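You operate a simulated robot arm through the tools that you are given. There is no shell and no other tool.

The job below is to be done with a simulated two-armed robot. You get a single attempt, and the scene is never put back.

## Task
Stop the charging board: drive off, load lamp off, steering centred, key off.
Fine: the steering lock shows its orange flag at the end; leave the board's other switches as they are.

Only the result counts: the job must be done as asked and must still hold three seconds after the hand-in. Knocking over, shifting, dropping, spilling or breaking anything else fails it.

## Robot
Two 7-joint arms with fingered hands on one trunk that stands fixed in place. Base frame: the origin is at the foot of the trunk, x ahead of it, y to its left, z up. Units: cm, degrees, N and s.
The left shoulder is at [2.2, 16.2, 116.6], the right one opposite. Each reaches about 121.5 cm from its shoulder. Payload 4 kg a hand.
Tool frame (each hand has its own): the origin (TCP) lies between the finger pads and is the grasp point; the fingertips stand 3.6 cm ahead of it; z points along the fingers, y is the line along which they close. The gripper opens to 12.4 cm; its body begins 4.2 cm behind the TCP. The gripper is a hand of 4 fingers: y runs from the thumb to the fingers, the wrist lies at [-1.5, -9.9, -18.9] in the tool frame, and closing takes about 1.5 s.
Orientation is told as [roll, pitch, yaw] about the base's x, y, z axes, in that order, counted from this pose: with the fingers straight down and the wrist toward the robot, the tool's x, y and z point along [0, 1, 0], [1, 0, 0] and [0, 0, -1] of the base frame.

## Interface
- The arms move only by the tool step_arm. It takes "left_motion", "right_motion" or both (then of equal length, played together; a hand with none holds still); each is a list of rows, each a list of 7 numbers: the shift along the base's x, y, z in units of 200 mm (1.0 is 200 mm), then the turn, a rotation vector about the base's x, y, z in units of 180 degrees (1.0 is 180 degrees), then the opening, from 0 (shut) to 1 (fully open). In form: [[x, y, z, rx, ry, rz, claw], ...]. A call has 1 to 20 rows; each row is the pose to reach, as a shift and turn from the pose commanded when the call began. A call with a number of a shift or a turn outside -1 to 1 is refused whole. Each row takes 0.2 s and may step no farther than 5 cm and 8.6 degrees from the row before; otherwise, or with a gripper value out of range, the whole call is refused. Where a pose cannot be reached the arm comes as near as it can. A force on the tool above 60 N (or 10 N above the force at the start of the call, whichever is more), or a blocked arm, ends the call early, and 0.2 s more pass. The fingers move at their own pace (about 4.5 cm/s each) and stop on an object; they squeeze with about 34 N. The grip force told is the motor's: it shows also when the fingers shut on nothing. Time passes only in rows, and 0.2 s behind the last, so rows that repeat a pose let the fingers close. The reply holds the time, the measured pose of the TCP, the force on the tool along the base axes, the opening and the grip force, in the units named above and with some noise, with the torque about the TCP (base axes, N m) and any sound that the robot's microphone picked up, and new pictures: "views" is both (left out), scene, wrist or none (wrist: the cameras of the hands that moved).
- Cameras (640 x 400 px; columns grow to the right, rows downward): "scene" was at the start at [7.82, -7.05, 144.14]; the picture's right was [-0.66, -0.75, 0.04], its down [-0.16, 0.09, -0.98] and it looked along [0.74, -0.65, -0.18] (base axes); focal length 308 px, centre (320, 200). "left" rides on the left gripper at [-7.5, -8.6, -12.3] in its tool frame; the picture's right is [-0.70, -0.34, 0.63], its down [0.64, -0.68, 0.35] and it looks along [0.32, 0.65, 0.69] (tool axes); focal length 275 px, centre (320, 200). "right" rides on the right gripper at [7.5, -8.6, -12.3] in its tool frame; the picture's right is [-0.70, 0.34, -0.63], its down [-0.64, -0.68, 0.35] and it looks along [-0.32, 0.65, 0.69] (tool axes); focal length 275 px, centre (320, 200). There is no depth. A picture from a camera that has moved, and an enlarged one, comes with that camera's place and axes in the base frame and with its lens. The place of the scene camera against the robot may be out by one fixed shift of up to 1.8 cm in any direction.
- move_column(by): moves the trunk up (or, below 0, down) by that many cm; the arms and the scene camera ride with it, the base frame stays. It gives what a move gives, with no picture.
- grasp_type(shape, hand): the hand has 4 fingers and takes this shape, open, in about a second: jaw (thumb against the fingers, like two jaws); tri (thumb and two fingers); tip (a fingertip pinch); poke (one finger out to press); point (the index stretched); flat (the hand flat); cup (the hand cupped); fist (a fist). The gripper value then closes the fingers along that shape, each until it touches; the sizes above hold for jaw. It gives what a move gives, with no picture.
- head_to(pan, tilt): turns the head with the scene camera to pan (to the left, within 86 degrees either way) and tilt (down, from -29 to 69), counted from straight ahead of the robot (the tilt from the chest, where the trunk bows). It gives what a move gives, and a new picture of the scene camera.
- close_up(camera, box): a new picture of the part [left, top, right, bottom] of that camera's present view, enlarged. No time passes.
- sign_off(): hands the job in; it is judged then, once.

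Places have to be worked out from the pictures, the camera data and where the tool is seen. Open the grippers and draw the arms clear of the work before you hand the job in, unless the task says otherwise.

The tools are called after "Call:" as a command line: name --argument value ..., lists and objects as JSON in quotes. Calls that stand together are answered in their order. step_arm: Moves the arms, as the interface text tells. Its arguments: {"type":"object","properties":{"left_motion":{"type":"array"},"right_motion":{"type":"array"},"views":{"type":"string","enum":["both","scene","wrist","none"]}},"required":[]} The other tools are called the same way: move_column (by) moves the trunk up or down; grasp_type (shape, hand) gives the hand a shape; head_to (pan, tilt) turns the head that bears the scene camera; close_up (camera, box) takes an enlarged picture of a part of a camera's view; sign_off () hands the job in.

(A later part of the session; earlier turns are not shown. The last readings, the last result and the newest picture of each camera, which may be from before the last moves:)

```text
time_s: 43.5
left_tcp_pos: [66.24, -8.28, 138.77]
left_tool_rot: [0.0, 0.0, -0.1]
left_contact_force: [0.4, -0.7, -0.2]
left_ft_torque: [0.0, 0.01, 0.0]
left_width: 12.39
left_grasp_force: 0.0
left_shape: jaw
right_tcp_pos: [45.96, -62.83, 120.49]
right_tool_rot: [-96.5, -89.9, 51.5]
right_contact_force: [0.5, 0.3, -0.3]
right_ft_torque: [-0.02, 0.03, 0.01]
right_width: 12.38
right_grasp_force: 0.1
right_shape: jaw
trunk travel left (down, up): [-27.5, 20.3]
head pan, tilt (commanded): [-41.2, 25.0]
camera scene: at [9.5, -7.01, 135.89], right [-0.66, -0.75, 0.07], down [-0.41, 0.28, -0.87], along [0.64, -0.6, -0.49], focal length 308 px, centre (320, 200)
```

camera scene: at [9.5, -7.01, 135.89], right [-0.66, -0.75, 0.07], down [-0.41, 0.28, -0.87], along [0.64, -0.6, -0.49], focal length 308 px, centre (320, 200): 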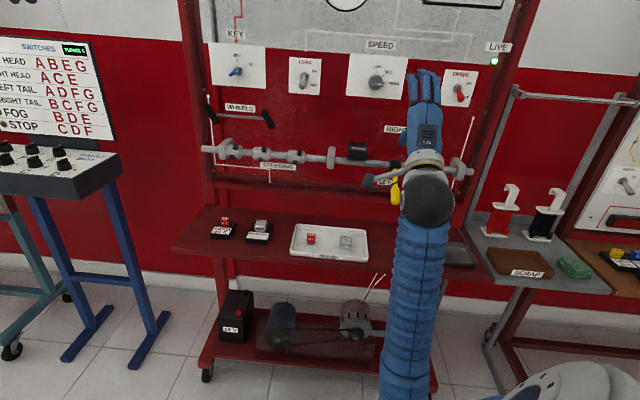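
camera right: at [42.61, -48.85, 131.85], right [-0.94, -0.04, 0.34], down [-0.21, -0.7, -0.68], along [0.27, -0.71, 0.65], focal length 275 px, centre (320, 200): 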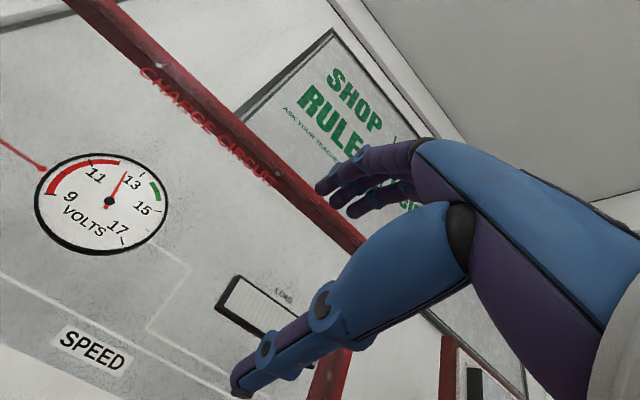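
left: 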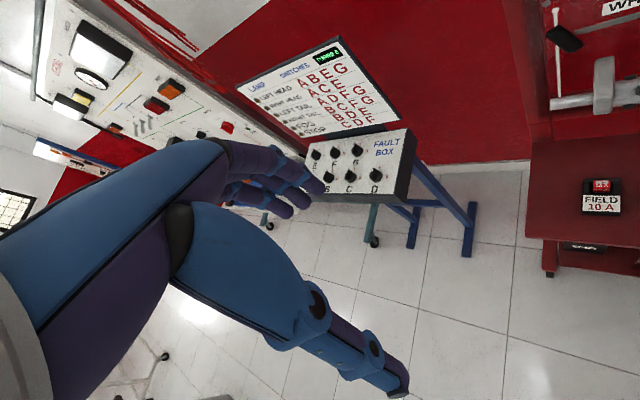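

All clear so far. I'll lower the remaining 18 cm.

Call:
move_column --by -18

Call:
head_to --pan -41.2 --tilt 12

Call:
close_up --camera "right" --box '[0, 0, 640, 400]'

```text
time_s: 45.5
left_tcp_pos: [66.01, -8.2, 120.97]
left_tool_rot: [0.0, -0.1, -0.1]
left_contact_force: [-0.7, -1.2, -0.4]
left_ft_torque: [0.01, 0.0, 0.02]
left_width: 12.37
left_grasp_force: 0.1
left_shape: jaw
right_tcp_pos: [51.43, -62.77, 90.6]
right_tool_rot: [-45.5, -76.8, 0.5]
right_contact_force: [-0.4, 0.7, 0.6]
right_ft_torque: [0.02, -0.03, 0.05]
right_width: 12.38
right_grasp_force: 0.0
right_shape: jaw
trunk travel left (down, up): [-9.5, 38.3]
head pan, tilt (commanded): [-41.2, 25.0]
```

```text
time_s: 46.2
left_tcp_pos: [66.19, -8.31, 120.79]
left_tool_rot: [0.0, 0.0, -0.1]
left_contact_force: [0.3, -0.2, -1.0]
left_ft_torque: [0.0, 0.02, -0.04]
left_width: 12.37
left_grasp_force: 0.1
left_shape: jaw
right_tcp_pos: [51.5, -62.83, 90.48]
right_tool_rot: [-45.4, -76.8, 0.5]
right_contact_force: [0.3, 0.2, -0.4]
right_ft_torque: [-0.02, 0.01, 0.02]
right_width: 12.41
right_grasp_force: 0.1
right_shape: jaw
trunk travel left (down, up): [-9.5, 38.3]
head pan, tilt (commanded): [-41.2, 12.0]
camera scene: at [20.73, -7.07, 115.17], right [-0.62, -0.75, 0.22], down [-0.48, 0.14, -0.87], along [0.62, -0.64, -0.45], focal length 308 px, centre (320, 200)
```

scene: 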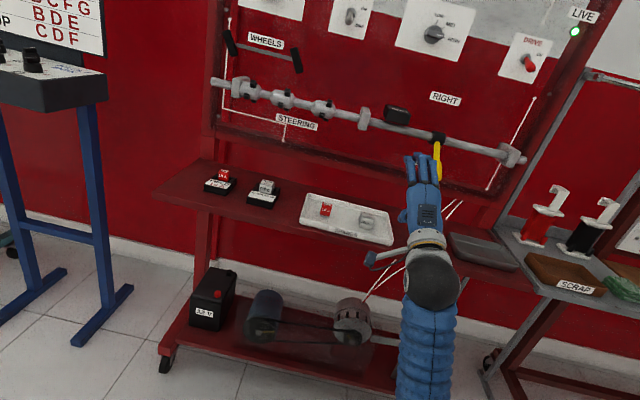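

```text
1.00 times, centred on (320, 200) of right (not enlarged: the box is as wide or as high as the picture)
camera zoom: at [46.22, -48.9, 82.85], right [-0.84, -0.04, 0.54], down [-0.36, -0.7, -0.61], along [0.41, -0.71, 0.57], focal length 275 px, centre (320, 200)
```

zoom: 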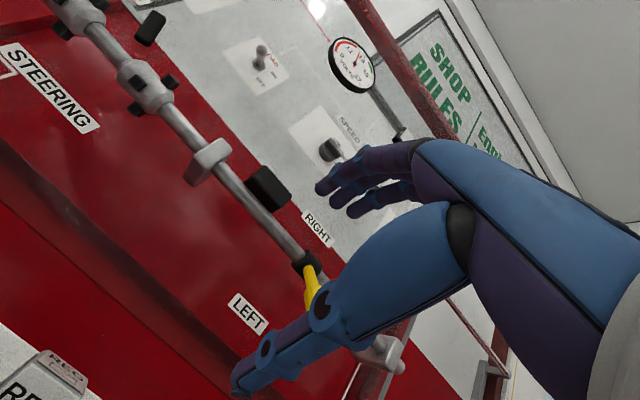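

With the trunk low the chest bows forward, so the right hand was pushed to r≈8, depth≈80.8, z≈90.5, tipped about 13°. I'll level it palm-down and bring it in front of the lever at r≈16.9, depth 84, z 94.5.

Call:
step_arm --right_motion '[[-0.05, -0.107, 0.05, 0, -0.0183, 0, 1], [-0.1, -0.213, 0.1, 0, -0.0367, 0, 1], [-0.15, -0.32, 0.15, 0, -0.055, 0, 1], [-0.2025, -0.426, 0.2, 0, -0.0733, 0, 1]]' --views "both"

```text
time_s: 47.2
left_tcp_pos: [66.2, -8.18, 120.81]
left_tool_rot: [0.0, 0.0, -0.1]
left_contact_force: [-0.2, 0.5, -0.1]
left_ft_torque: [-0.04, -0.03, 0.01]
left_width: 12.37
left_grasp_force: 0.3
left_shape: jaw
right_tcp_pos: [47.54, -71.44, 94.48]
right_tool_rot: [-109.8, -90.0, 64.7]
right_contact_force: [0.0, 0.5, -0.4]
right_ft_torque: [0.02, -0.01, 0.01]
right_width: 12.38
right_grasp_force: 0.1
right_shape: jaw
trunk travel left (down, up): [-9.5, 38.3]
head pan, tilt (commanded): [-41.2, 12.0]
camera scene: at [20.73, -7.08, 115.18], right [-0.62, -0.75, 0.22], down [-0.48, 0.14, -0.87], along [0.62, -0.64, -0.45], focal length 308 px, centre (320, 200)
camera right: at [44.06, -57.52, 85.87], right [-0.94, -0.04, 0.34], down [-0.21, -0.7, -0.68], along [0.27, -0.71, 0.65], focal length 275 px, centre (320, 200)
```

scene: 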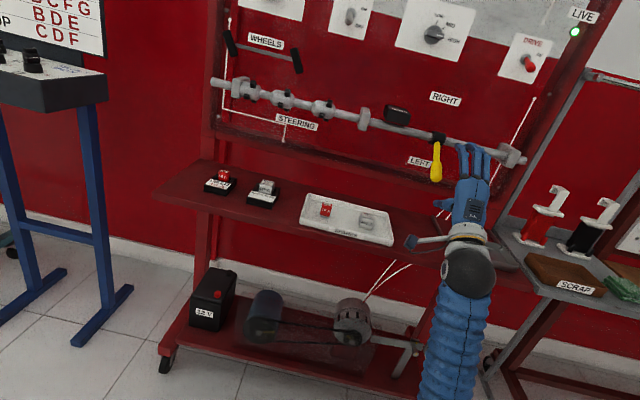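
right: 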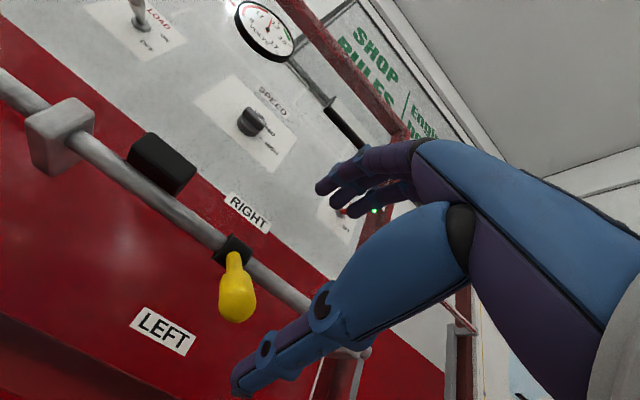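

The hand is now level at r≈16.9, depth≈84.1, z≈94.5, and the lever (r≈16.5, end near z≈91.5) fits between the open thumb below and fingers above. I'll slide forward 8 cm around the lever.

Call:
step_arm --right_motion '[[0.0, -0.0, -0.05, 0, 0, 0, 1], [0.099, -0.09, -0.05, 0, 0, 0, 1], [0.198, -0.179, -0.05, 0, 0, 0, 1], [0.297, -0.269, -0.05, 0, 0, 0, 1]]' --views "both"

Call:
close_up --camera "scene" --box '[390, 90, 550, 250]'

```text
time_s: 48.2
left_tcp_pos: [66.13, -8.28, 120.9]
left_tool_rot: [-0.1, 0.0, -0.1]
left_contact_force: [0.4, -1.0, -1.3]
left_ft_torque: [-0.03, 0.03, 0.0]
left_width: 12.36
left_grasp_force: 0.0
left_shape: jaw
right_tcp_pos: [53.43, -76.9, 93.47]
right_tool_rot: [-96.0, -89.9, 50.8]
right_contact_force: [-0.1, 0.6, 0.2]
right_ft_torque: [0.02, -0.02, 0.01]
right_width: 12.35
right_grasp_force: 0.1
right_shape: jaw
trunk travel left (down, up): [-9.5, 38.3]
head pan, tilt (commanded): [-41.2, 12.0]
camera scene: at [20.74, -7.09, 115.17], right [-0.62, -0.75, 0.22], down [-0.48, 0.14, -0.87], along [0.62, -0.64, -0.45], focal length 308 px, centre (320, 200)
camera right: at [49.96, -62.89, 84.86], right [-0.94, -0.04, 0.34], down [-0.21, -0.7, -0.68], along [0.27, -0.71, 0.65], focal length 275 px, centre (320, 200)
```

scene: 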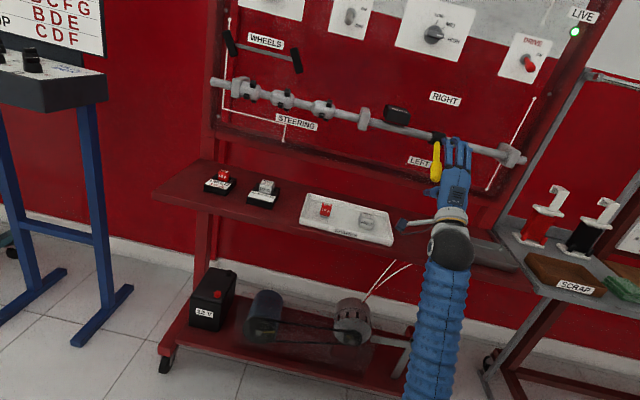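
right: 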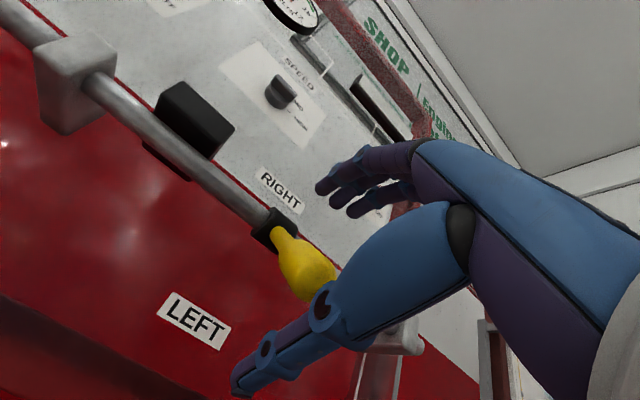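

```text
2.50 times, centred on (470, 170) of scene
camera zoom: at [20.74, -7.09, 115.17], right [-0.62, -0.75, 0.22], down [-0.48, 0.14, -0.87], along [0.62, -0.64, -0.45], focal length 770 px, centre (-55, 275)
```

zoom: 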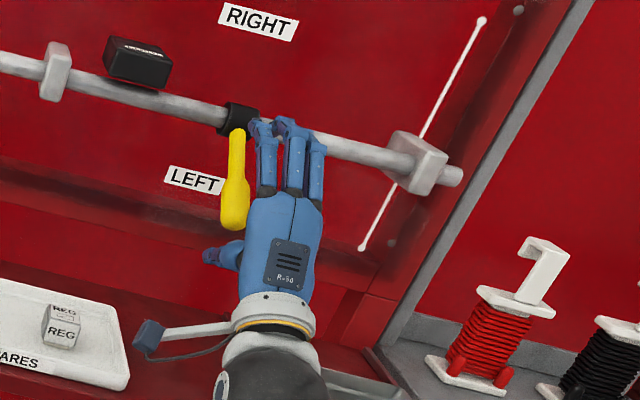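

The wrist views put the lever end at r≈16.3, depth≈92, z≈91.9, right between thumb and fingers. I'll back off 1.3 cm so the lever won't meet the palm as it swings up, and half-close the jaw to cradle it.

Call:
step_arm --right_motion '[[-0.023, 0.023, 0, 0, 0, 0, 0.8], [-0.046, 0.046, 0, 0, 0, 0, 0.6], [-0.046, 0.046, 0, 0, 0, 0, 0.5], [-0.046, 0.046, 0, 0, 0, 0, 0.5], [-0.046, 0.046, 0, 0, 0, 0, 0.5], [-0.046, 0.046, 0, 0, 0, 0, 0.5]]' --views "both"

Call:
close_up --camera "scene" --box '[390, 90, 550, 250]'

Call:
close_up --camera "scene" --box '[200, 10, 440, 150]'

```text
time_s: 49.6
left_tcp_pos: [66.27, -8.25, 120.83]
left_tool_rot: [0.0, 0.0, -0.1]
left_contact_force: [0.1, 0.0, 0.0]
left_ft_torque: [0.0, 0.0, 0.01]
left_width: 12.37
left_grasp_force: 0.0
left_shape: jaw
right_tcp_pos: [52.35, -75.74, 93.38]
right_tool_rot: [-85.4, -89.9, 40.5]
right_contact_force: [-5.6, 6.8, -10.2]
right_ft_torque: [0.2, 0.21, 0.02]
right_width: 6.96
right_grasp_force: 0.1
right_shape: jaw
trunk travel left (down, up): [-9.5, 38.3]
head pan, tilt (commanded): [-41.2, 12.0]
camera scene: at [20.74, -7.09, 115.17], right [-0.62, -0.75, 0.22], down [-0.48, 0.14, -0.87], along [0.62, -0.64, -0.45], focal length 308 px, centre (320, 200)
camera right: at [49.06, -61.93, 84.79], right [-0.94, -0.04, 0.34], down [-0.21, -0.7, -0.68], along [0.27, -0.71, 0.65], focal length 275 px, centre (320, 200)
```

scene: 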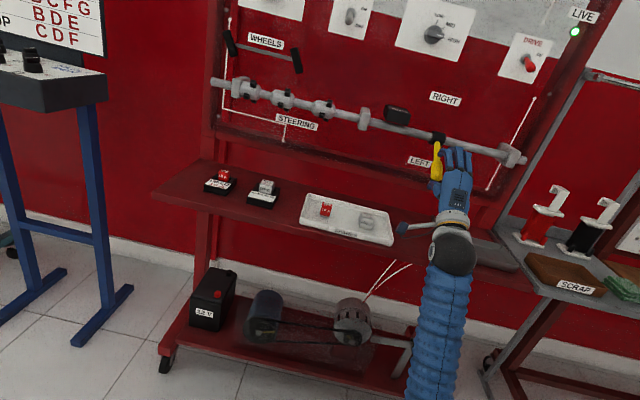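
right: 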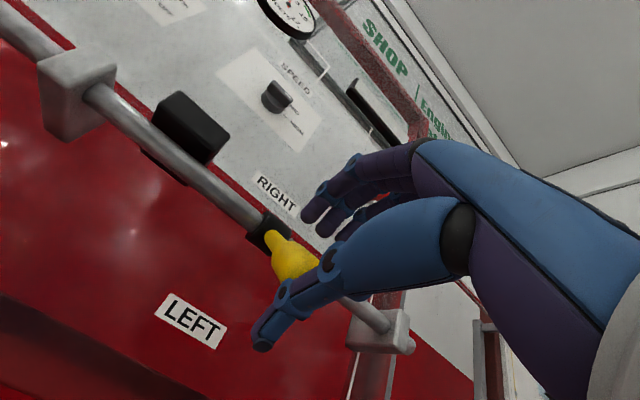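

```text
2.50 times, centred on (470, 170) of scene
camera zoom: at [20.74, -7.09, 115.17], right [-0.62, -0.75, 0.22], down [-0.48, 0.14, -0.87], along [0.62, -0.64, -0.45], focal length 770 px, centre (-55, 275)
```

zoom: 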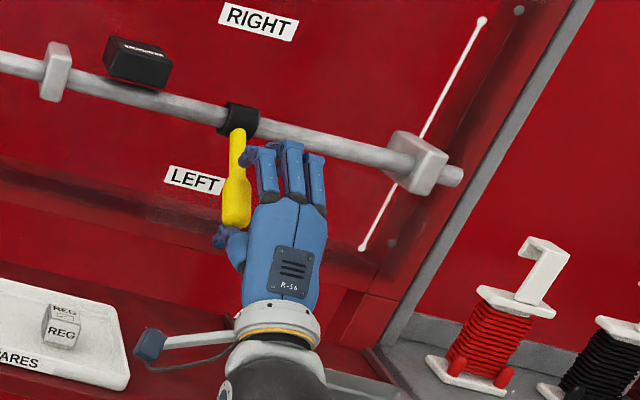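

```text
2.67 times, centred on (320, 80) of scene
camera zoom: at [20.74, -7.09, 115.17], right [-0.62, -0.75, 0.22], down [-0.48, 0.14, -0.87], along [0.62, -0.64, -0.45], focal length 822 px, centre (320, 520)
```

zoom: 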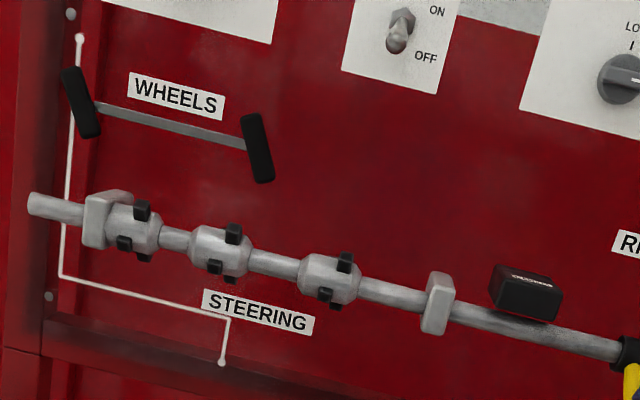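

The thumb has touched the underside of the lever's end (about 10 N down on the hand). I'll raise the hand slowly 3 cm and see whether the lever and the WHEELS indicator follow.

Call:
step_arm --right_motion '[[0, 0, 0.025, 0, 0, 0, 0.5], [0, 0, 0.05, 0, 0, 0, 0.5], [0, 0, 0.075, 0, 0, 0, 0.5], [0, 0, 0.1, 0, 0, 0, 0.5], [0, 0, 0.125, 0, 0, 0, 0.5], [0, 0, 0.15, 0, 0, 0, 0.5]]' --views "both"

Call:
close_up --camera "scene" --box '[390, 90, 550, 250]'

Call:
close_up --camera "scene" --box '[200, 10, 440, 150]'

```text
time_s: 51.0
left_tcp_pos: [66.2, -8.21, 120.98]
left_tool_rot: [0.0, 0.0, -0.1]
left_contact_force: [-0.7, 0.2, 0.2]
left_ft_torque: [0.01, 0.01, -0.03]
left_width: 12.4
left_grasp_force: 0.2
left_shape: jaw
right_tcp_pos: [52.6, -75.8, 96.43]
right_tool_rot: [-122.6, -89.8, 77.6]
right_contact_force: [-1.8, 1.7, -1.6]
right_ft_torque: [0.0, 0.04, 0.02]
right_width: 6.4
right_grasp_force: 0.1
right_shape: jaw
trunk travel left (down, up): [-9.5, 38.3]
head pan, tilt (commanded): [-41.2, 12.0]
camera scene: at [20.75, -7.1, 115.2], right [-0.62, -0.75, 0.22], down [-0.48, 0.14, -0.87], along [0.62, -0.64, -0.45], focal length 308 px, centre (320, 200)
camera right: at [49.13, -61.93, 87.91], right [-0.94, -0.04, 0.34], down [-0.21, -0.7, -0.68], along [0.27, -0.71, 0.65], focal length 275 px, centre (320, 200)
```

scene: 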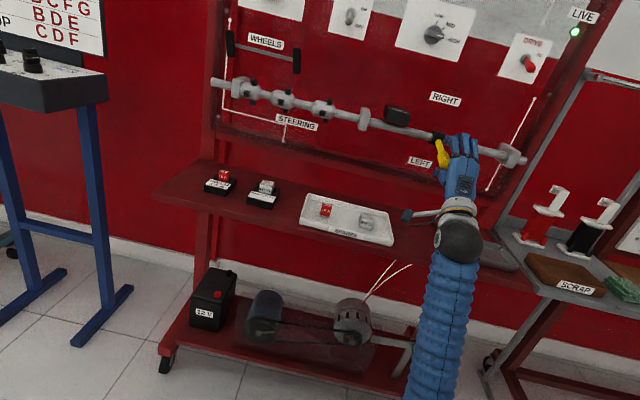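
right: 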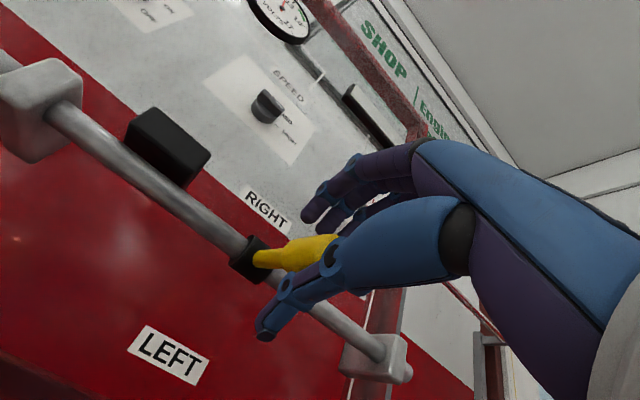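

```text
2.50 times, centred on (470, 170) of scene
camera zoom: at [20.75, -7.1, 115.2], right [-0.62, -0.75, 0.22], down [-0.48, 0.14, -0.87], along [0.62, -0.64, -0.45], focal length 770 px, centre (-55, 275)
```

zoom: 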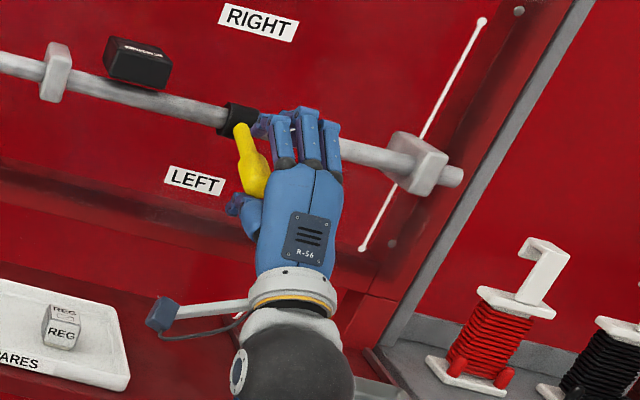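

```text
2.67 times, centred on (320, 80) of scene
camera zoom: at [20.75, -7.1, 115.2], right [-0.62, -0.75, 0.22], down [-0.48, 0.14, -0.87], along [0.62, -0.64, -0.45], focal length 822 px, centre (320, 520)
```

zoom: 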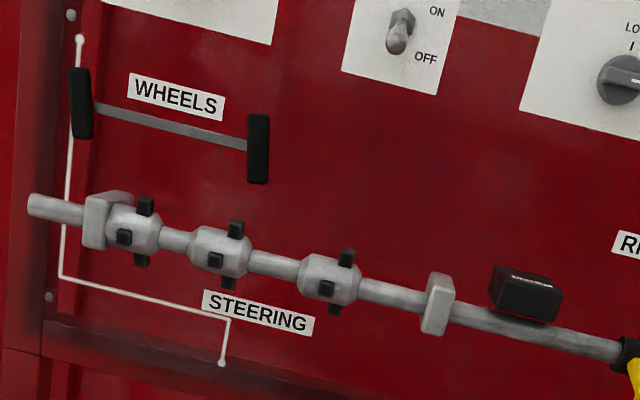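

The lever is following, and the WHEELS bars have turned most of the way: their tilt has dropped from about 24° to 6–7° relative to the board's vertical. I'll keep raising in finer steps.

Call:
step_arm --right_motion '[[0, 0, 0.015, 0, 0, 0, 0.5], [0, 0, 0.03, 0, 0, 0, 0.5], [0, 0, 0.045, 0, 0, 0, 0.5], [0, 0, 0.06, 0, 0, 0, 0.5]]' --views "both"

Call:
close_up --camera "scene" --box '[390, 90, 550, 250]'

Call:
close_up --camera "scene" --box '[210, 20, 310, 120]'

```text
time_s: 52.0
left_tcp_pos: [66.17, -8.23, 120.89]
left_tool_rot: [0.0, -0.1, -0.1]
left_contact_force: [0.5, 0.4, 0.1]
left_ft_torque: [-0.03, -0.02, -0.01]
left_width: 12.35
left_grasp_force: 0.0
left_shape: jaw
right_tcp_pos: [52.51, -75.79, 97.68]
right_tool_rot: [-93.4, -89.8, 48.4]
right_contact_force: [-0.5, 2.1, -1.4]
right_ft_torque: [0.0, -0.01, 0.01]
right_width: 6.35
right_grasp_force: 0.1
right_shape: jaw
trunk travel left (down, up): [-9.5, 38.3]
head pan, tilt (commanded): [-41.2, 12.0]
camera scene: at [20.73, -7.08, 115.18], right [-0.62, -0.75, 0.22], down [-0.48, 0.14, -0.87], along [0.62, -0.64, -0.45], focal length 308 px, centre (320, 200)
camera right: at [49.08, -61.85, 89.04], right [-0.94, -0.04, 0.34], down [-0.21, -0.7, -0.68], along [0.27, -0.71, 0.65], focal length 275 px, centre (320, 200)
```

scene: 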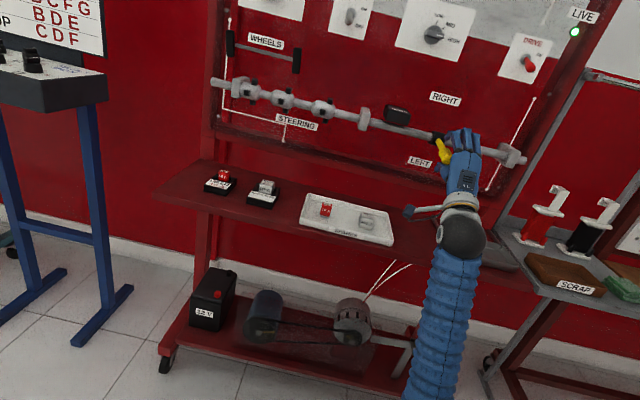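
right: 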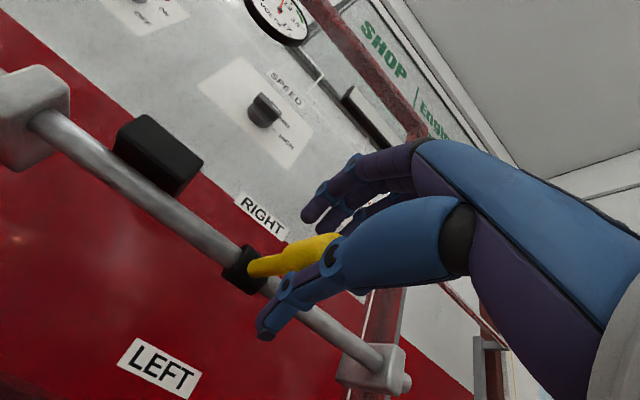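

```text
2.50 times, centred on (470, 170) of scene
camera zoom: at [20.73, -7.08, 115.18], right [-0.62, -0.75, 0.22], down [-0.48, 0.14, -0.87], along [0.62, -0.64, -0.45], focal length 770 px, centre (-55, 275)
```

zoom: 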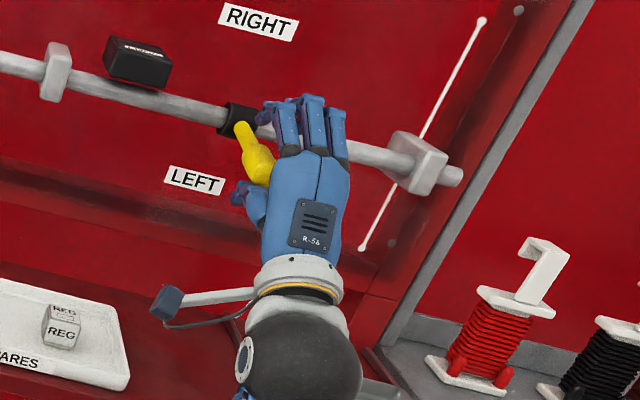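

```text
4.00 times, centred on (260, 70) of scene
camera zoom: at [20.73, -7.08, 115.18], right [-0.62, -0.75, 0.22], down [-0.48, 0.14, -0.87], along [0.62, -0.64, -0.45], focal length 1233 px, centre (560, 720)
```

zoom: 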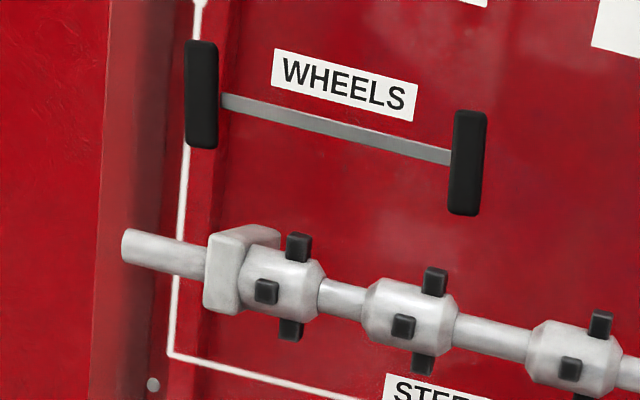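

The WHEELS bars still tilt about 5–6° from the board's vertical after allowing for perspective. I'll raise another 1.5 cm in small steps and re-measure.

Call:
step_arm --right_motion '[[0, 0, 0.015, 0, 0, 0, 0.5], [0, 0, 0.03, 0, 0, 0, 0.5], [0, 0, 0.045, 0, 0, 0, 0.5], [0, 0, 0.06, 0, 0, 0, 0.5], [0, 0, 0.075, 0, 0, 0, 0.5]]' --views "both"

Call:
close_up --camera "scene" --box '[380, 70, 540, 230]'

Call:
close_up --camera "scene" --box '[210, 20, 310, 120]'

```text
time_s: 53.2
left_tcp_pos: [66.17, -8.24, 120.84]
left_tool_rot: [0.0, 0.0, -0.1]
left_contact_force: [0.1, -0.1, 0.6]
left_ft_torque: [0.01, -0.02, -0.02]
left_width: 12.37
left_grasp_force: 0.1
left_shape: jaw
right_tcp_pos: [52.6, -75.84, 99.23]
right_tool_rot: [-89.0, -89.9, 43.9]
right_contact_force: [0.5, 0.3, -1.0]
right_ft_torque: [0.0, 0.0, -0.01]
right_width: 6.31
right_grasp_force: 0.0
right_shape: jaw
trunk travel left (down, up): [-9.5, 38.3]
head pan, tilt (commanded): [-41.2, 12.0]
camera scene: at [20.74, -7.09, 115.17], right [-0.62, -0.75, 0.22], down [-0.48, 0.14, -0.87], along [0.62, -0.64, -0.45], focal length 308 px, centre (320, 200)
camera right: at [49.07, -61.88, 90.53], right [-0.94, -0.04, 0.34], down [-0.21, -0.7, -0.68], along [0.27, -0.71, 0.65], focal length 275 px, centre (320, 200)
```

scene: 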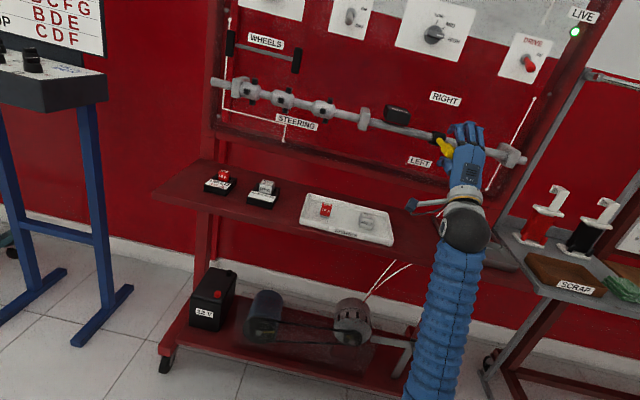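
right: 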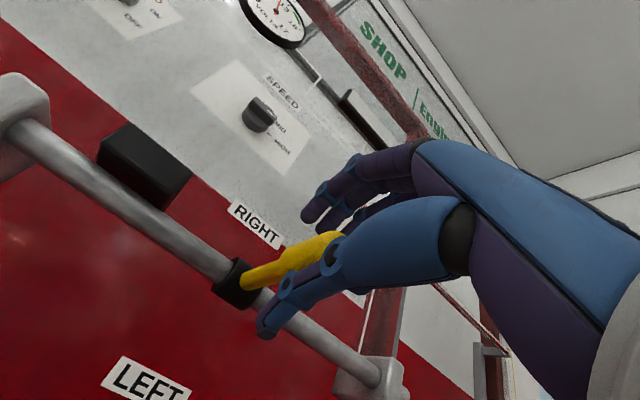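

```text
2.50 times, centred on (460, 150) of scene
camera zoom: at [20.74, -7.09, 115.17], right [-0.62, -0.75, 0.22], down [-0.48, 0.14, -0.87], along [0.62, -0.64, -0.45], focal length 770 px, centre (-30, 325)
```

zoom: 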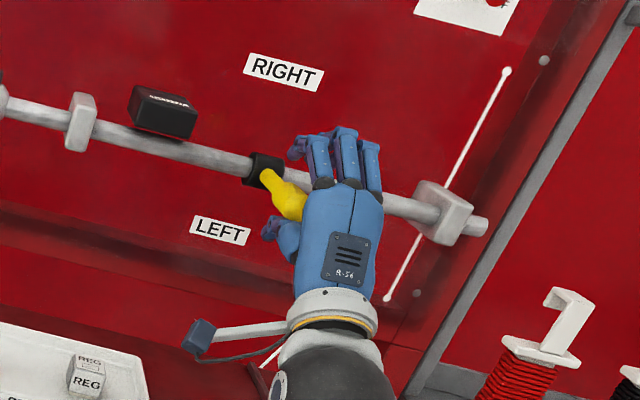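

```text
4.00 times, centred on (260, 70) of scene
camera zoom: at [20.74, -7.09, 115.17], right [-0.62, -0.75, 0.22], down [-0.48, 0.14, -0.87], along [0.62, -0.64, -0.45], focal length 1233 px, centre (560, 720)
```

zoom: 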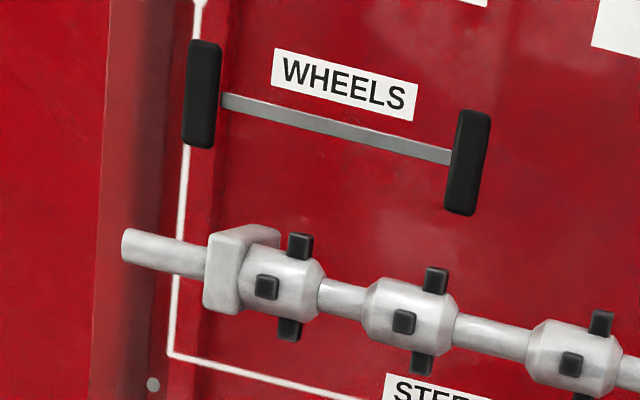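

The bars are now only about 2° off vertical, so the lever needs roughly 3° more. I'll raise another 0.6 cm.

Call:
step_arm --right_motion '[[0, 0, 0.01, 0, 0, 0, 0.5], [0, 0, 0.02, 0, 0, 0, 0.5], [0, 0, 0.03, 0, 0, 0, 0.5], [0, 0, 0.03, 0, 0, 0, 0.5]]' --views "wrist"

Call:
close_up --camera "scene" --box '[240, 20, 310, 90]'

Call:
close_up --camera "scene" --box '[210, 20, 310, 120]'

```text
time_s: 54.2
left_tcp_pos: [66.24, -8.27, 120.92]
left_tool_rot: [0.0, 0.0, -0.1]
left_contact_force: [-0.3, 0.0, 0.5]
left_ft_torque: [-0.01, -0.01, -0.01]
left_width: 12.38
left_grasp_force: 0.1
left_shape: jaw
right_tcp_pos: [52.51, -75.78, 99.91]
right_tool_rot: [-97.9, -89.8, 52.9]
right_contact_force: [-1.5, 1.6, -3.1]
right_ft_torque: [-0.02, 0.0, 0.02]
right_width: 6.39
right_grasp_force: 0.2
right_shape: jaw
trunk travel left (down, up): [-9.5, 38.3]
head pan, tilt (commanded): [-41.2, 12.0]
camera right: at [49.08, -61.86, 91.18], right [-0.94, -0.04, 0.34], down [-0.21, -0.7, -0.68], along [0.27, -0.71, 0.65], focal length 275 px, centre (320, 200)
```

right: 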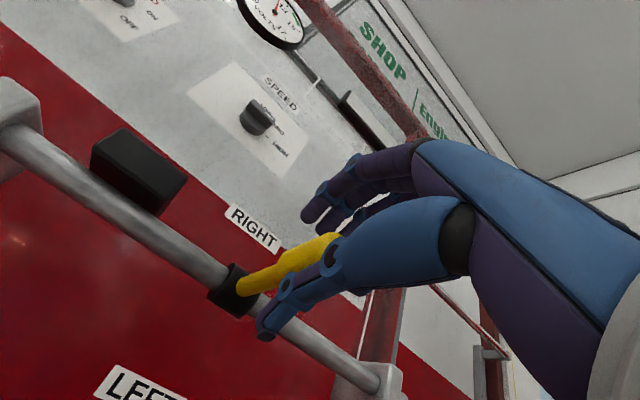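

```text
5.71 times, centred on (275, 55) of scene
camera zoom: at [20.74, -7.09, 115.18], right [-0.62, -0.75, 0.22], down [-0.48, 0.14, -0.87], along [0.62, -0.64, -0.45], focal length 1761 px, centre (577, 1029)
```

zoom: 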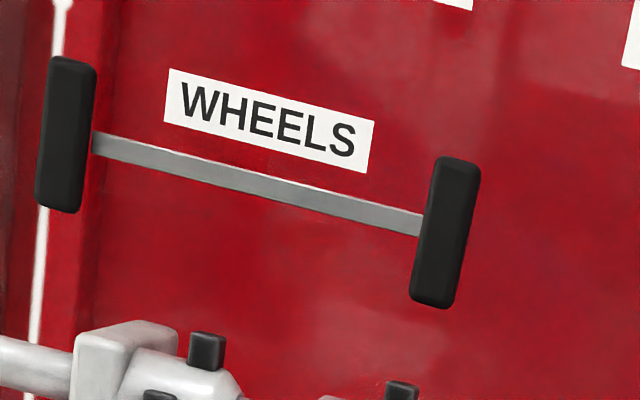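

```text
4.00 times, centred on (260, 70) of scene
camera zoom: at [20.74, -7.09, 115.18], right [-0.62, -0.75, 0.22], down [-0.48, 0.14, -0.87], along [0.62, -0.64, -0.45], focal length 1233 px, centre (560, 720)
```

zoom: 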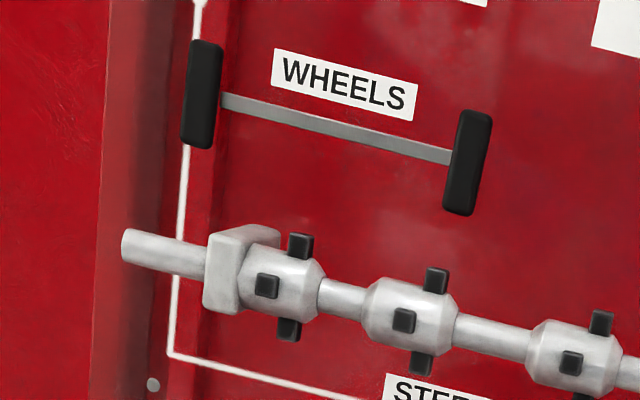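

In the high zoom both bars now match the board's vertical (left -9.9 against -9.0 per 100, right -18.2 against -18.5), so the steering is centred within about half a degree. I'll open the hand to free the lever and see whether it holds.

Call:
step_arm --right_motion '[[0, 0, 0, 0, 0, 0, 0.7], [0, 0, 0, 0, 0, 0, 1], [0, 0, 0, 0, 0, 0, 1], [0, 0, 0, 0, 0, 0, 1], [0, 0, 0, 0, 0, 0, 1]]' --views "both"

Call:
close_up --camera "scene" --box '[240, 20, 310, 90]'

```text
time_s: 55.4
left_tcp_pos: [66.19, -8.35, 120.81]
left_tool_rot: [0.0, 0.0, -0.1]
left_contact_force: [0.4, -0.2, -0.7]
left_ft_torque: [0.02, 0.01, 0.02]
left_width: 12.38
left_grasp_force: 0.0
left_shape: jaw
right_tcp_pos: [52.55, -75.84, 99.83]
right_tool_rot: [-94.8, -89.8, 49.7]
right_contact_force: [-0.2, 0.5, 0.0]
right_ft_torque: [-0.03, -0.02, 0.08]
right_width: 12.36
right_grasp_force: 0.1
right_shape: jaw
trunk travel left (down, up): [-9.5, 38.3]
head pan, tilt (commanded): [-41.2, 12.0]
camera scene: at [20.74, -7.08, 115.18], right [-0.62, -0.75, 0.22], down [-0.48, 0.14, -0.87], along [0.62, -0.64, -0.45], focal length 308 px, centre (320, 200)
camera right: at [49.08, -61.86, 91.18], right [-0.94, -0.04, 0.34], down [-0.21, -0.7, -0.68], along [0.27, -0.71, 0.65], focal length 275 px, centre (320, 200)
```

scene: 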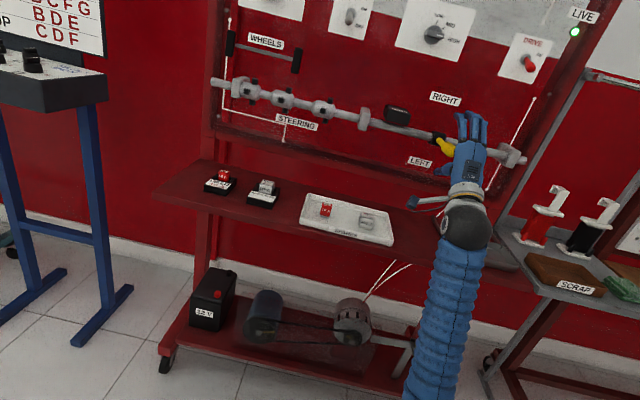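
right: 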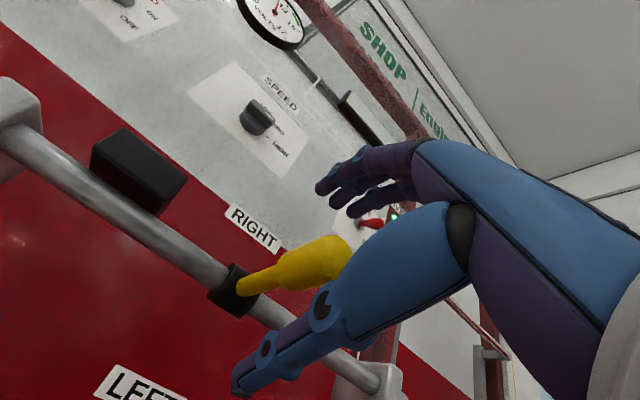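

```text
5.71 times, centred on (275, 55) of scene
camera zoom: at [20.74, -7.08, 115.18], right [-0.62, -0.75, 0.22], down [-0.48, 0.14, -0.87], along [0.62, -0.64, -0.45], focal length 1761 px, centre (577, 1029)
```

zoom: 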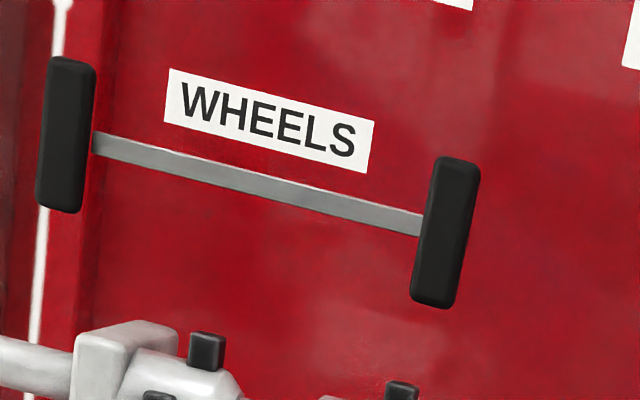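

The lever stays put with the hand open, and its end and hub are at the same height (about 99.1). I'll withdraw straight back so that neither thumb nor fingers touch it.

Call:
step_arm --right_motion '[[-0.07, 0.07, 0, 0, 0, 0, 1], [-0.14, 0.14, 0, 0, 0, 0, 1], [-0.21, 0.21, 0, 0, 0, 0, 1], [-0.28, 0.28, 0, 0, 0, 0, 1], [-0.35, 0.35, 0, 0, 0, 0, 1], [-0.42, 0.42, 0, 0, 0, 0, 1]]' --views "both"

Call:
close_up --camera "scene" --box '[240, 20, 310, 90]'

Call:
close_up --camera "scene" --box '[370, 70, 530, 190]'

```text
time_s: 56.8
left_tcp_pos: [66.22, -8.26, 120.87]
left_tool_rot: [0.0, 0.0, -0.1]
left_contact_force: [0.8, -0.2, 0.7]
left_ft_torque: [0.0, 0.01, -0.01]
left_width: 12.36
left_grasp_force: 0.1
left_shape: jaw
right_tcp_pos: [44.53, -68.17, 99.7]
right_tool_rot: [-112.0, -89.8, 67.0]
right_contact_force: [-0.1, -0.8, -0.3]
right_ft_torque: [-0.01, 0.0, -0.01]
right_width: 12.39
right_grasp_force: 0.0
right_shape: jaw
right hand out of reach, approached as far as the arm can: row 6
trunk travel left (down, up): [-9.5, 38.3]
head pan, tilt (commanded): [-41.2, 12.0]
camera scene: at [20.74, -7.09, 115.18], right [-0.62, -0.75, 0.22], down [-0.48, 0.14, -0.87], along [0.62, -0.64, -0.45], focal length 308 px, centre (320, 200)
camera right: at [41.1, -54.21, 91.12], right [-0.94, -0.04, 0.34], down [-0.21, -0.7, -0.68], along [0.27, -0.71, 0.65], focal length 275 px, centre (320, 200)
```

scene: 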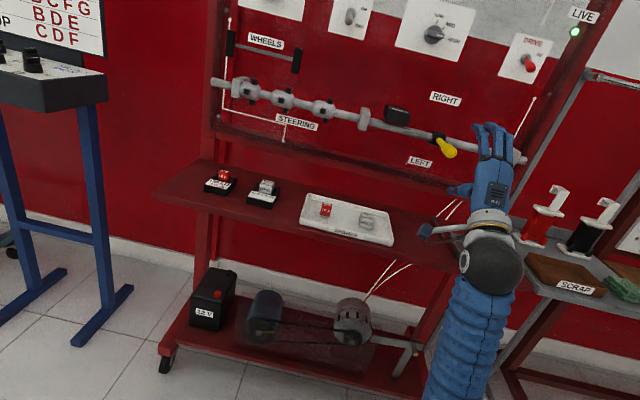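
right: 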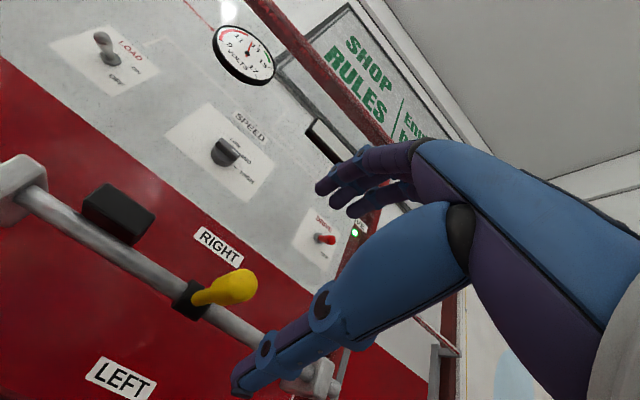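

```text
5.71 times, centred on (275, 55) of scene
camera zoom: at [20.74, -7.09, 115.18], right [-0.62, -0.75, 0.22], down [-0.48, 0.14, -0.87], along [0.62, -0.64, -0.45], focal length 1761 px, centre (577, 1029)
```

zoom: 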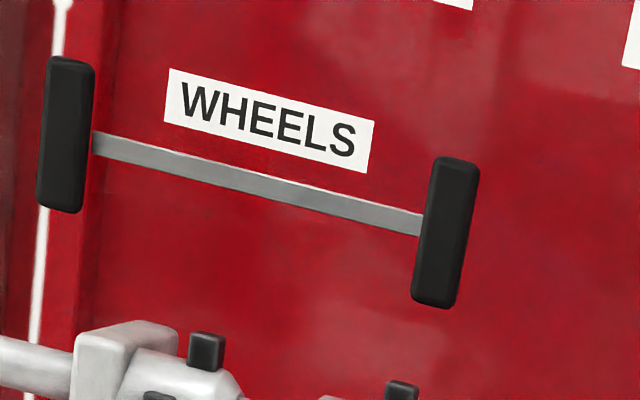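

```text
3.33 times, centred on (450, 130) of scene
camera zoom: at [20.74, -7.09, 115.18], right [-0.62, -0.75, 0.22], down [-0.48, 0.14, -0.87], along [0.62, -0.64, -0.45], focal length 1027 px, centre (-113, 433)
```

zoom: 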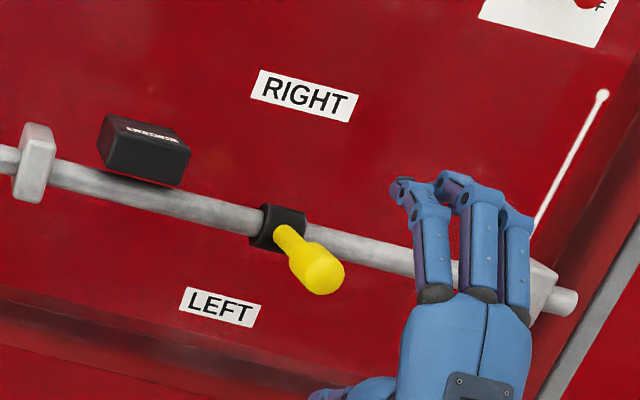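

The lever stays centred with the hand withdrawn and the WHEELS bars upright. Now I'll raise the trunk back 23 cm to its starting height, ready for the key.

Call:
move_column --by 23

Call:
head_to --pan -33 --tilt 14

Call:
close_up --camera "scene" --box '[140, 120, 300, 220]'

```text
time_s: 59.2
left_tcp_pos: [66.35, -8.28, 143.84]
left_tool_rot: [0.0, 0.1, 0.0]
left_contact_force: [0.7, 0.4, 0.1]
left_ft_torque: [0.0, -0.02, 0.02]
left_width: 12.4
left_grasp_force: 0.1
left_shape: jaw
right_tcp_pos: [44.7, -68.01, 122.75]
right_tool_rot: [-82.6, -89.7, 37.8]
right_contact_force: [0.3, 0.0, -0.6]
right_ft_torque: [0.0, 0.0, 0.02]
right_width: 12.38
right_grasp_force: 0.1
right_shape: jaw
trunk travel left (down, up): [-32.5, 15.3]
head pan, tilt (commanded): [-41.2, 12.0]
```

```text
time_s: 59.9
left_tcp_pos: [66.23, -8.32, 143.96]
left_tool_rot: [0.0, 0.1, -0.1]
left_contact_force: [-0.3, 0.2, 1.0]
left_ft_torque: [0.0, 0.01, 0.0]
left_width: 12.36
left_grasp_force: 0.0
left_shape: jaw
right_tcp_pos: [44.59, -68.05, 122.75]
right_tool_rot: [-98.6, -89.9, 53.6]
right_contact_force: [0.9, 0.4, -0.3]
right_ft_torque: [0.0, -0.03, 0.0]
right_width: 12.36
right_grasp_force: 0.1
right_shape: jaw
trunk travel left (down, up): [-32.5, 15.3]
head pan, tilt (commanded): [-33.0, 14.0]
camera scene: at [8.61, -6.03, 143.11], right [-0.54, -0.84, 0.03], down [-0.26, 0.13, -0.96], along [0.8, -0.53, -0.29], focal length 308 px, centre (320, 200)
```

scene: 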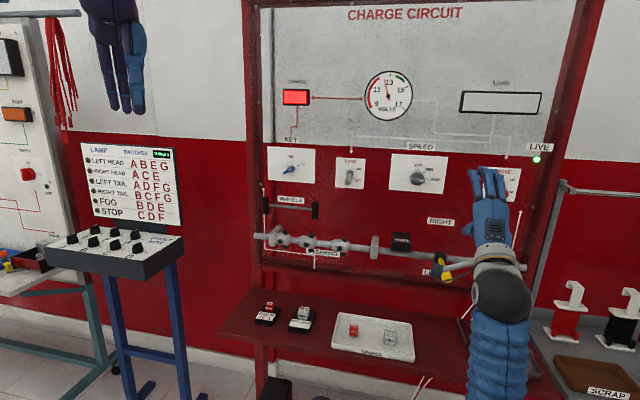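

```text
4.00 times, centred on (220, 170) of scene
camera zoom: at [8.61, -6.03, 143.11], right [-0.54, -0.84, 0.03], down [-0.26, 0.13, -0.96], along [0.8, -0.53, -0.29], focal length 1233 px, centre (720, 320)
```

zoom: 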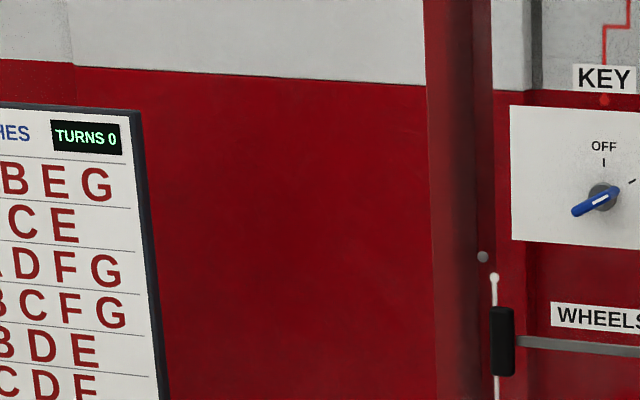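

The trunk is back up and the key shows at about r≈-33.8, z≈121.8, its handle at ON, about 60° right of OFF. I'll set the tip shape, move the right hand across to a stand-off in front of the key, and shift the left hand away for room.

Call:
grasp_type --hand "right" --shape "tip"

Call:
step_arm --right_motion '[[0.17, 0.12, 0.01, 0, 0, 0, 1], [0.34, 0.24, 0.03, 0, 0, 0, 1], [0.51, 0.36, 0.05, 0, 0, 0, 1], [0.69, 0.49, 0.05, 0, 0, 0, 1]]' --left_motion '[[0, 0.19, 0, 0, 0, 0, 1], [0, 0.38, 0, 0, 0, 0, 1], [0, 0.57, 0, 0, 0, 0, 1], [0, 0.75, 0, 0, 0, 0, 1]]' --views "none"

Call:
step_arm --right_motion '[[0.17, 0.12, 0.01, 0, 0, 0, 1], [0.34, 0.24, 0.03, 0, 0, 0, 1], [0.51, 0.36, 0.05, 0, 0, 0, 1], [0.69, 0.49, 0.05, 0, 0, 0, 1]]' --views "both"

```text
time_s: 60.8
left_tcp_pos: [66.22, -8.14, 143.94]
left_tool_rot: [0.0, 0.0, -0.1]
left_contact_force: [-0.5, 0.9, 0.4]
left_ft_torque: [-0.04, 0.02, -0.01]
left_width: 12.37
left_grasp_force: 0.0
left_shape: jaw
right_tcp_pos: [44.54, -68.05, 122.86]
right_tool_rot: [-98.2, -89.8, 53.3]
right_contact_force: [-0.1, -0.1, -0.2]
right_ft_torque: [0.05, 0.02, -0.01]
right_width: 12.37
right_grasp_force: 0.1
right_shape: tip
trunk travel left (down, up): [-32.5, 15.3]
head pan, tilt (commanded): [-33.0, 14.0]
```

```text
time_s: 61.8
left_tcp_pos: [66.41, 6.83, 143.75]
left_tool_rot: [-0.1, 0.1, -0.1]
left_contact_force: [-0.4, -0.1, 0.3]
left_ft_torque: [-0.01, -0.01, 0.02]
left_width: 12.39
left_grasp_force: 0.0
left_shape: jaw
right_tcp_pos: [58.46, -58.19, 123.74]
right_tool_rot: [-114.8, -89.8, 69.8]
right_contact_force: [-0.3, 0.9, -0.3]
right_ft_torque: [0.0, 0.01, -0.02]
right_width: 12.36
right_grasp_force: 0.0
right_shape: tip
trunk travel left (down, up): [-32.5, 15.3]
head pan, tilt (commanded): [-33.0, 14.0]
```

```text
time_s: 62.8
left_tcp_pos: [66.31, 6.94, 143.77]
left_tool_rot: [-0.1, 0.0, 0.0]
left_contact_force: [-0.1, -0.1, 0.7]
left_ft_torque: [0.01, 0.01, -0.03]
left_width: 12.36
left_grasp_force: 0.0
left_shape: jaw
right_tcp_pos: [72.18, -48.23, 124.75]
right_tool_rot: [-99.8, -89.9, 54.8]
right_contact_force: [-0.3, 0.0, 1.6]
right_ft_torque: [0.01, 0.01, 0.0]
right_width: 12.38
right_grasp_force: 0.1
right_shape: tip
trunk travel left (down, up): [-32.5, 15.3]
head pan, tilt (commanded): [-33.0, 14.0]
camera scene: at [8.68, -5.88, 143.1], right [-0.54, -0.84, 0.03], down [-0.26, 0.13, -0.96], along [0.8, -0.53, -0.29], focal length 308 px, centre (320, 200)
camera right: at [68.75, -34.33, 116.12], right [-0.94, -0.04, 0.34], down [-0.21, -0.7, -0.68], along [0.27, -0.71, 0.65], focal length 275 px, centre (320, 200)
```

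scene: 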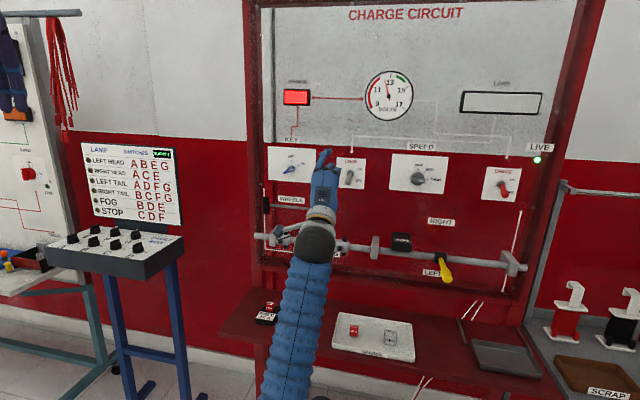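
right: 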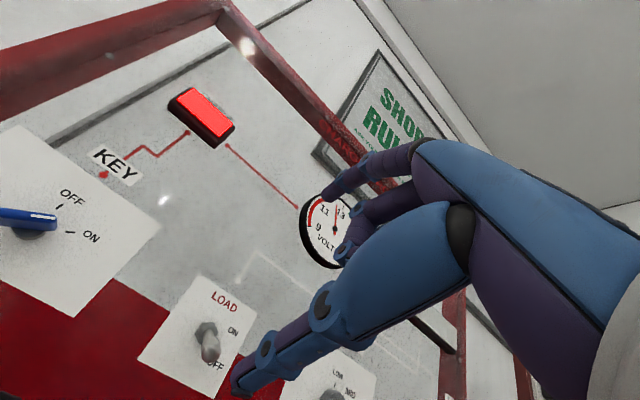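

The wrist view agrees: key hub at r≈-33.8, z≈122.2. I'll continue to the stand-off in front of it.

Call:
step_arm --right_motion '[[0.17, 0.12, 0.02, 0, 0, 0, 1], [0.34, 0.24, 0.04, 0, 0, 0, 1], [0.51, 0.36, 0.06, 0, 0, 0, 1], [0.686, 0.486, 0.06, 0, 0, 0, 1]]' --views "both"

Call:
close_up --camera "right" --box '[80, 180, 400, 380]'

```text
time_s: 63.8
left_tcp_pos: [66.33, 6.92, 143.68]
left_tool_rot: [0.0, 0.1, 0.1]
left_contact_force: [-0.6, -0.1, 0.7]
left_ft_torque: [-0.01, 0.0, 0.02]
left_width: 12.35
left_grasp_force: 0.0
left_shape: jaw
right_tcp_pos: [86.09, -38.52, 125.79]
right_tool_rot: [11.6, -89.8, -56.4]
right_contact_force: [0.2, -0.3, 1.3]
right_ft_torque: [0.0, 0.04, -0.01]
right_width: 12.37
right_grasp_force: 0.1
right_shape: tip
trunk travel left (down, up): [-32.5, 15.3]
head pan, tilt (commanded): [-33.0, 14.0]
camera scene: at [8.7, -5.9, 143.08], right [-0.54, -0.84, 0.03], down [-0.26, 0.13, -0.96], along [0.8, -0.53, -0.29], focal length 308 px, centre (320, 200)
camera right: at [82.6, -24.57, 117.19], right [-0.94, -0.05, 0.34], down [-0.21, -0.7, -0.68], along [0.27, -0.71, 0.65], focal length 275 px, centre (320, 200)
```

scene: 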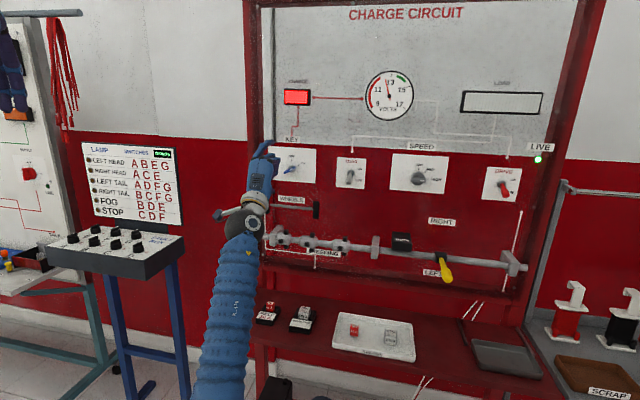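
right: 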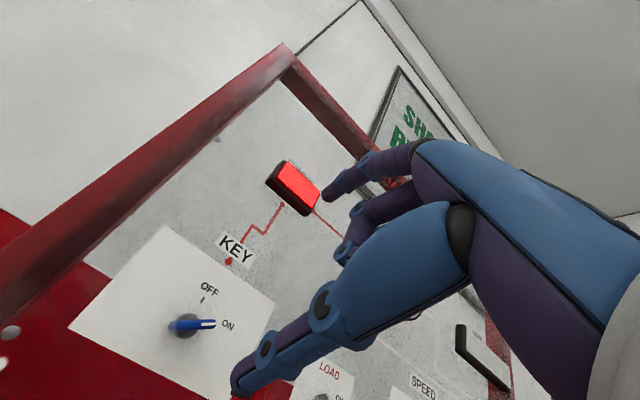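

```text
2.00 times, centred on (240, 280) of right
camera zoom: at [82.6, -24.57, 117.19], right [-0.94, -0.05, 0.34], down [-0.21, -0.7, -0.68], along [0.27, -0.71, 0.65], focal length 551 px, centre (480, 40)
```

zoom: 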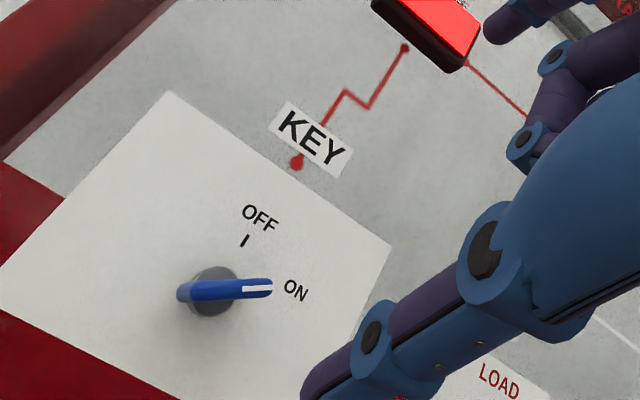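

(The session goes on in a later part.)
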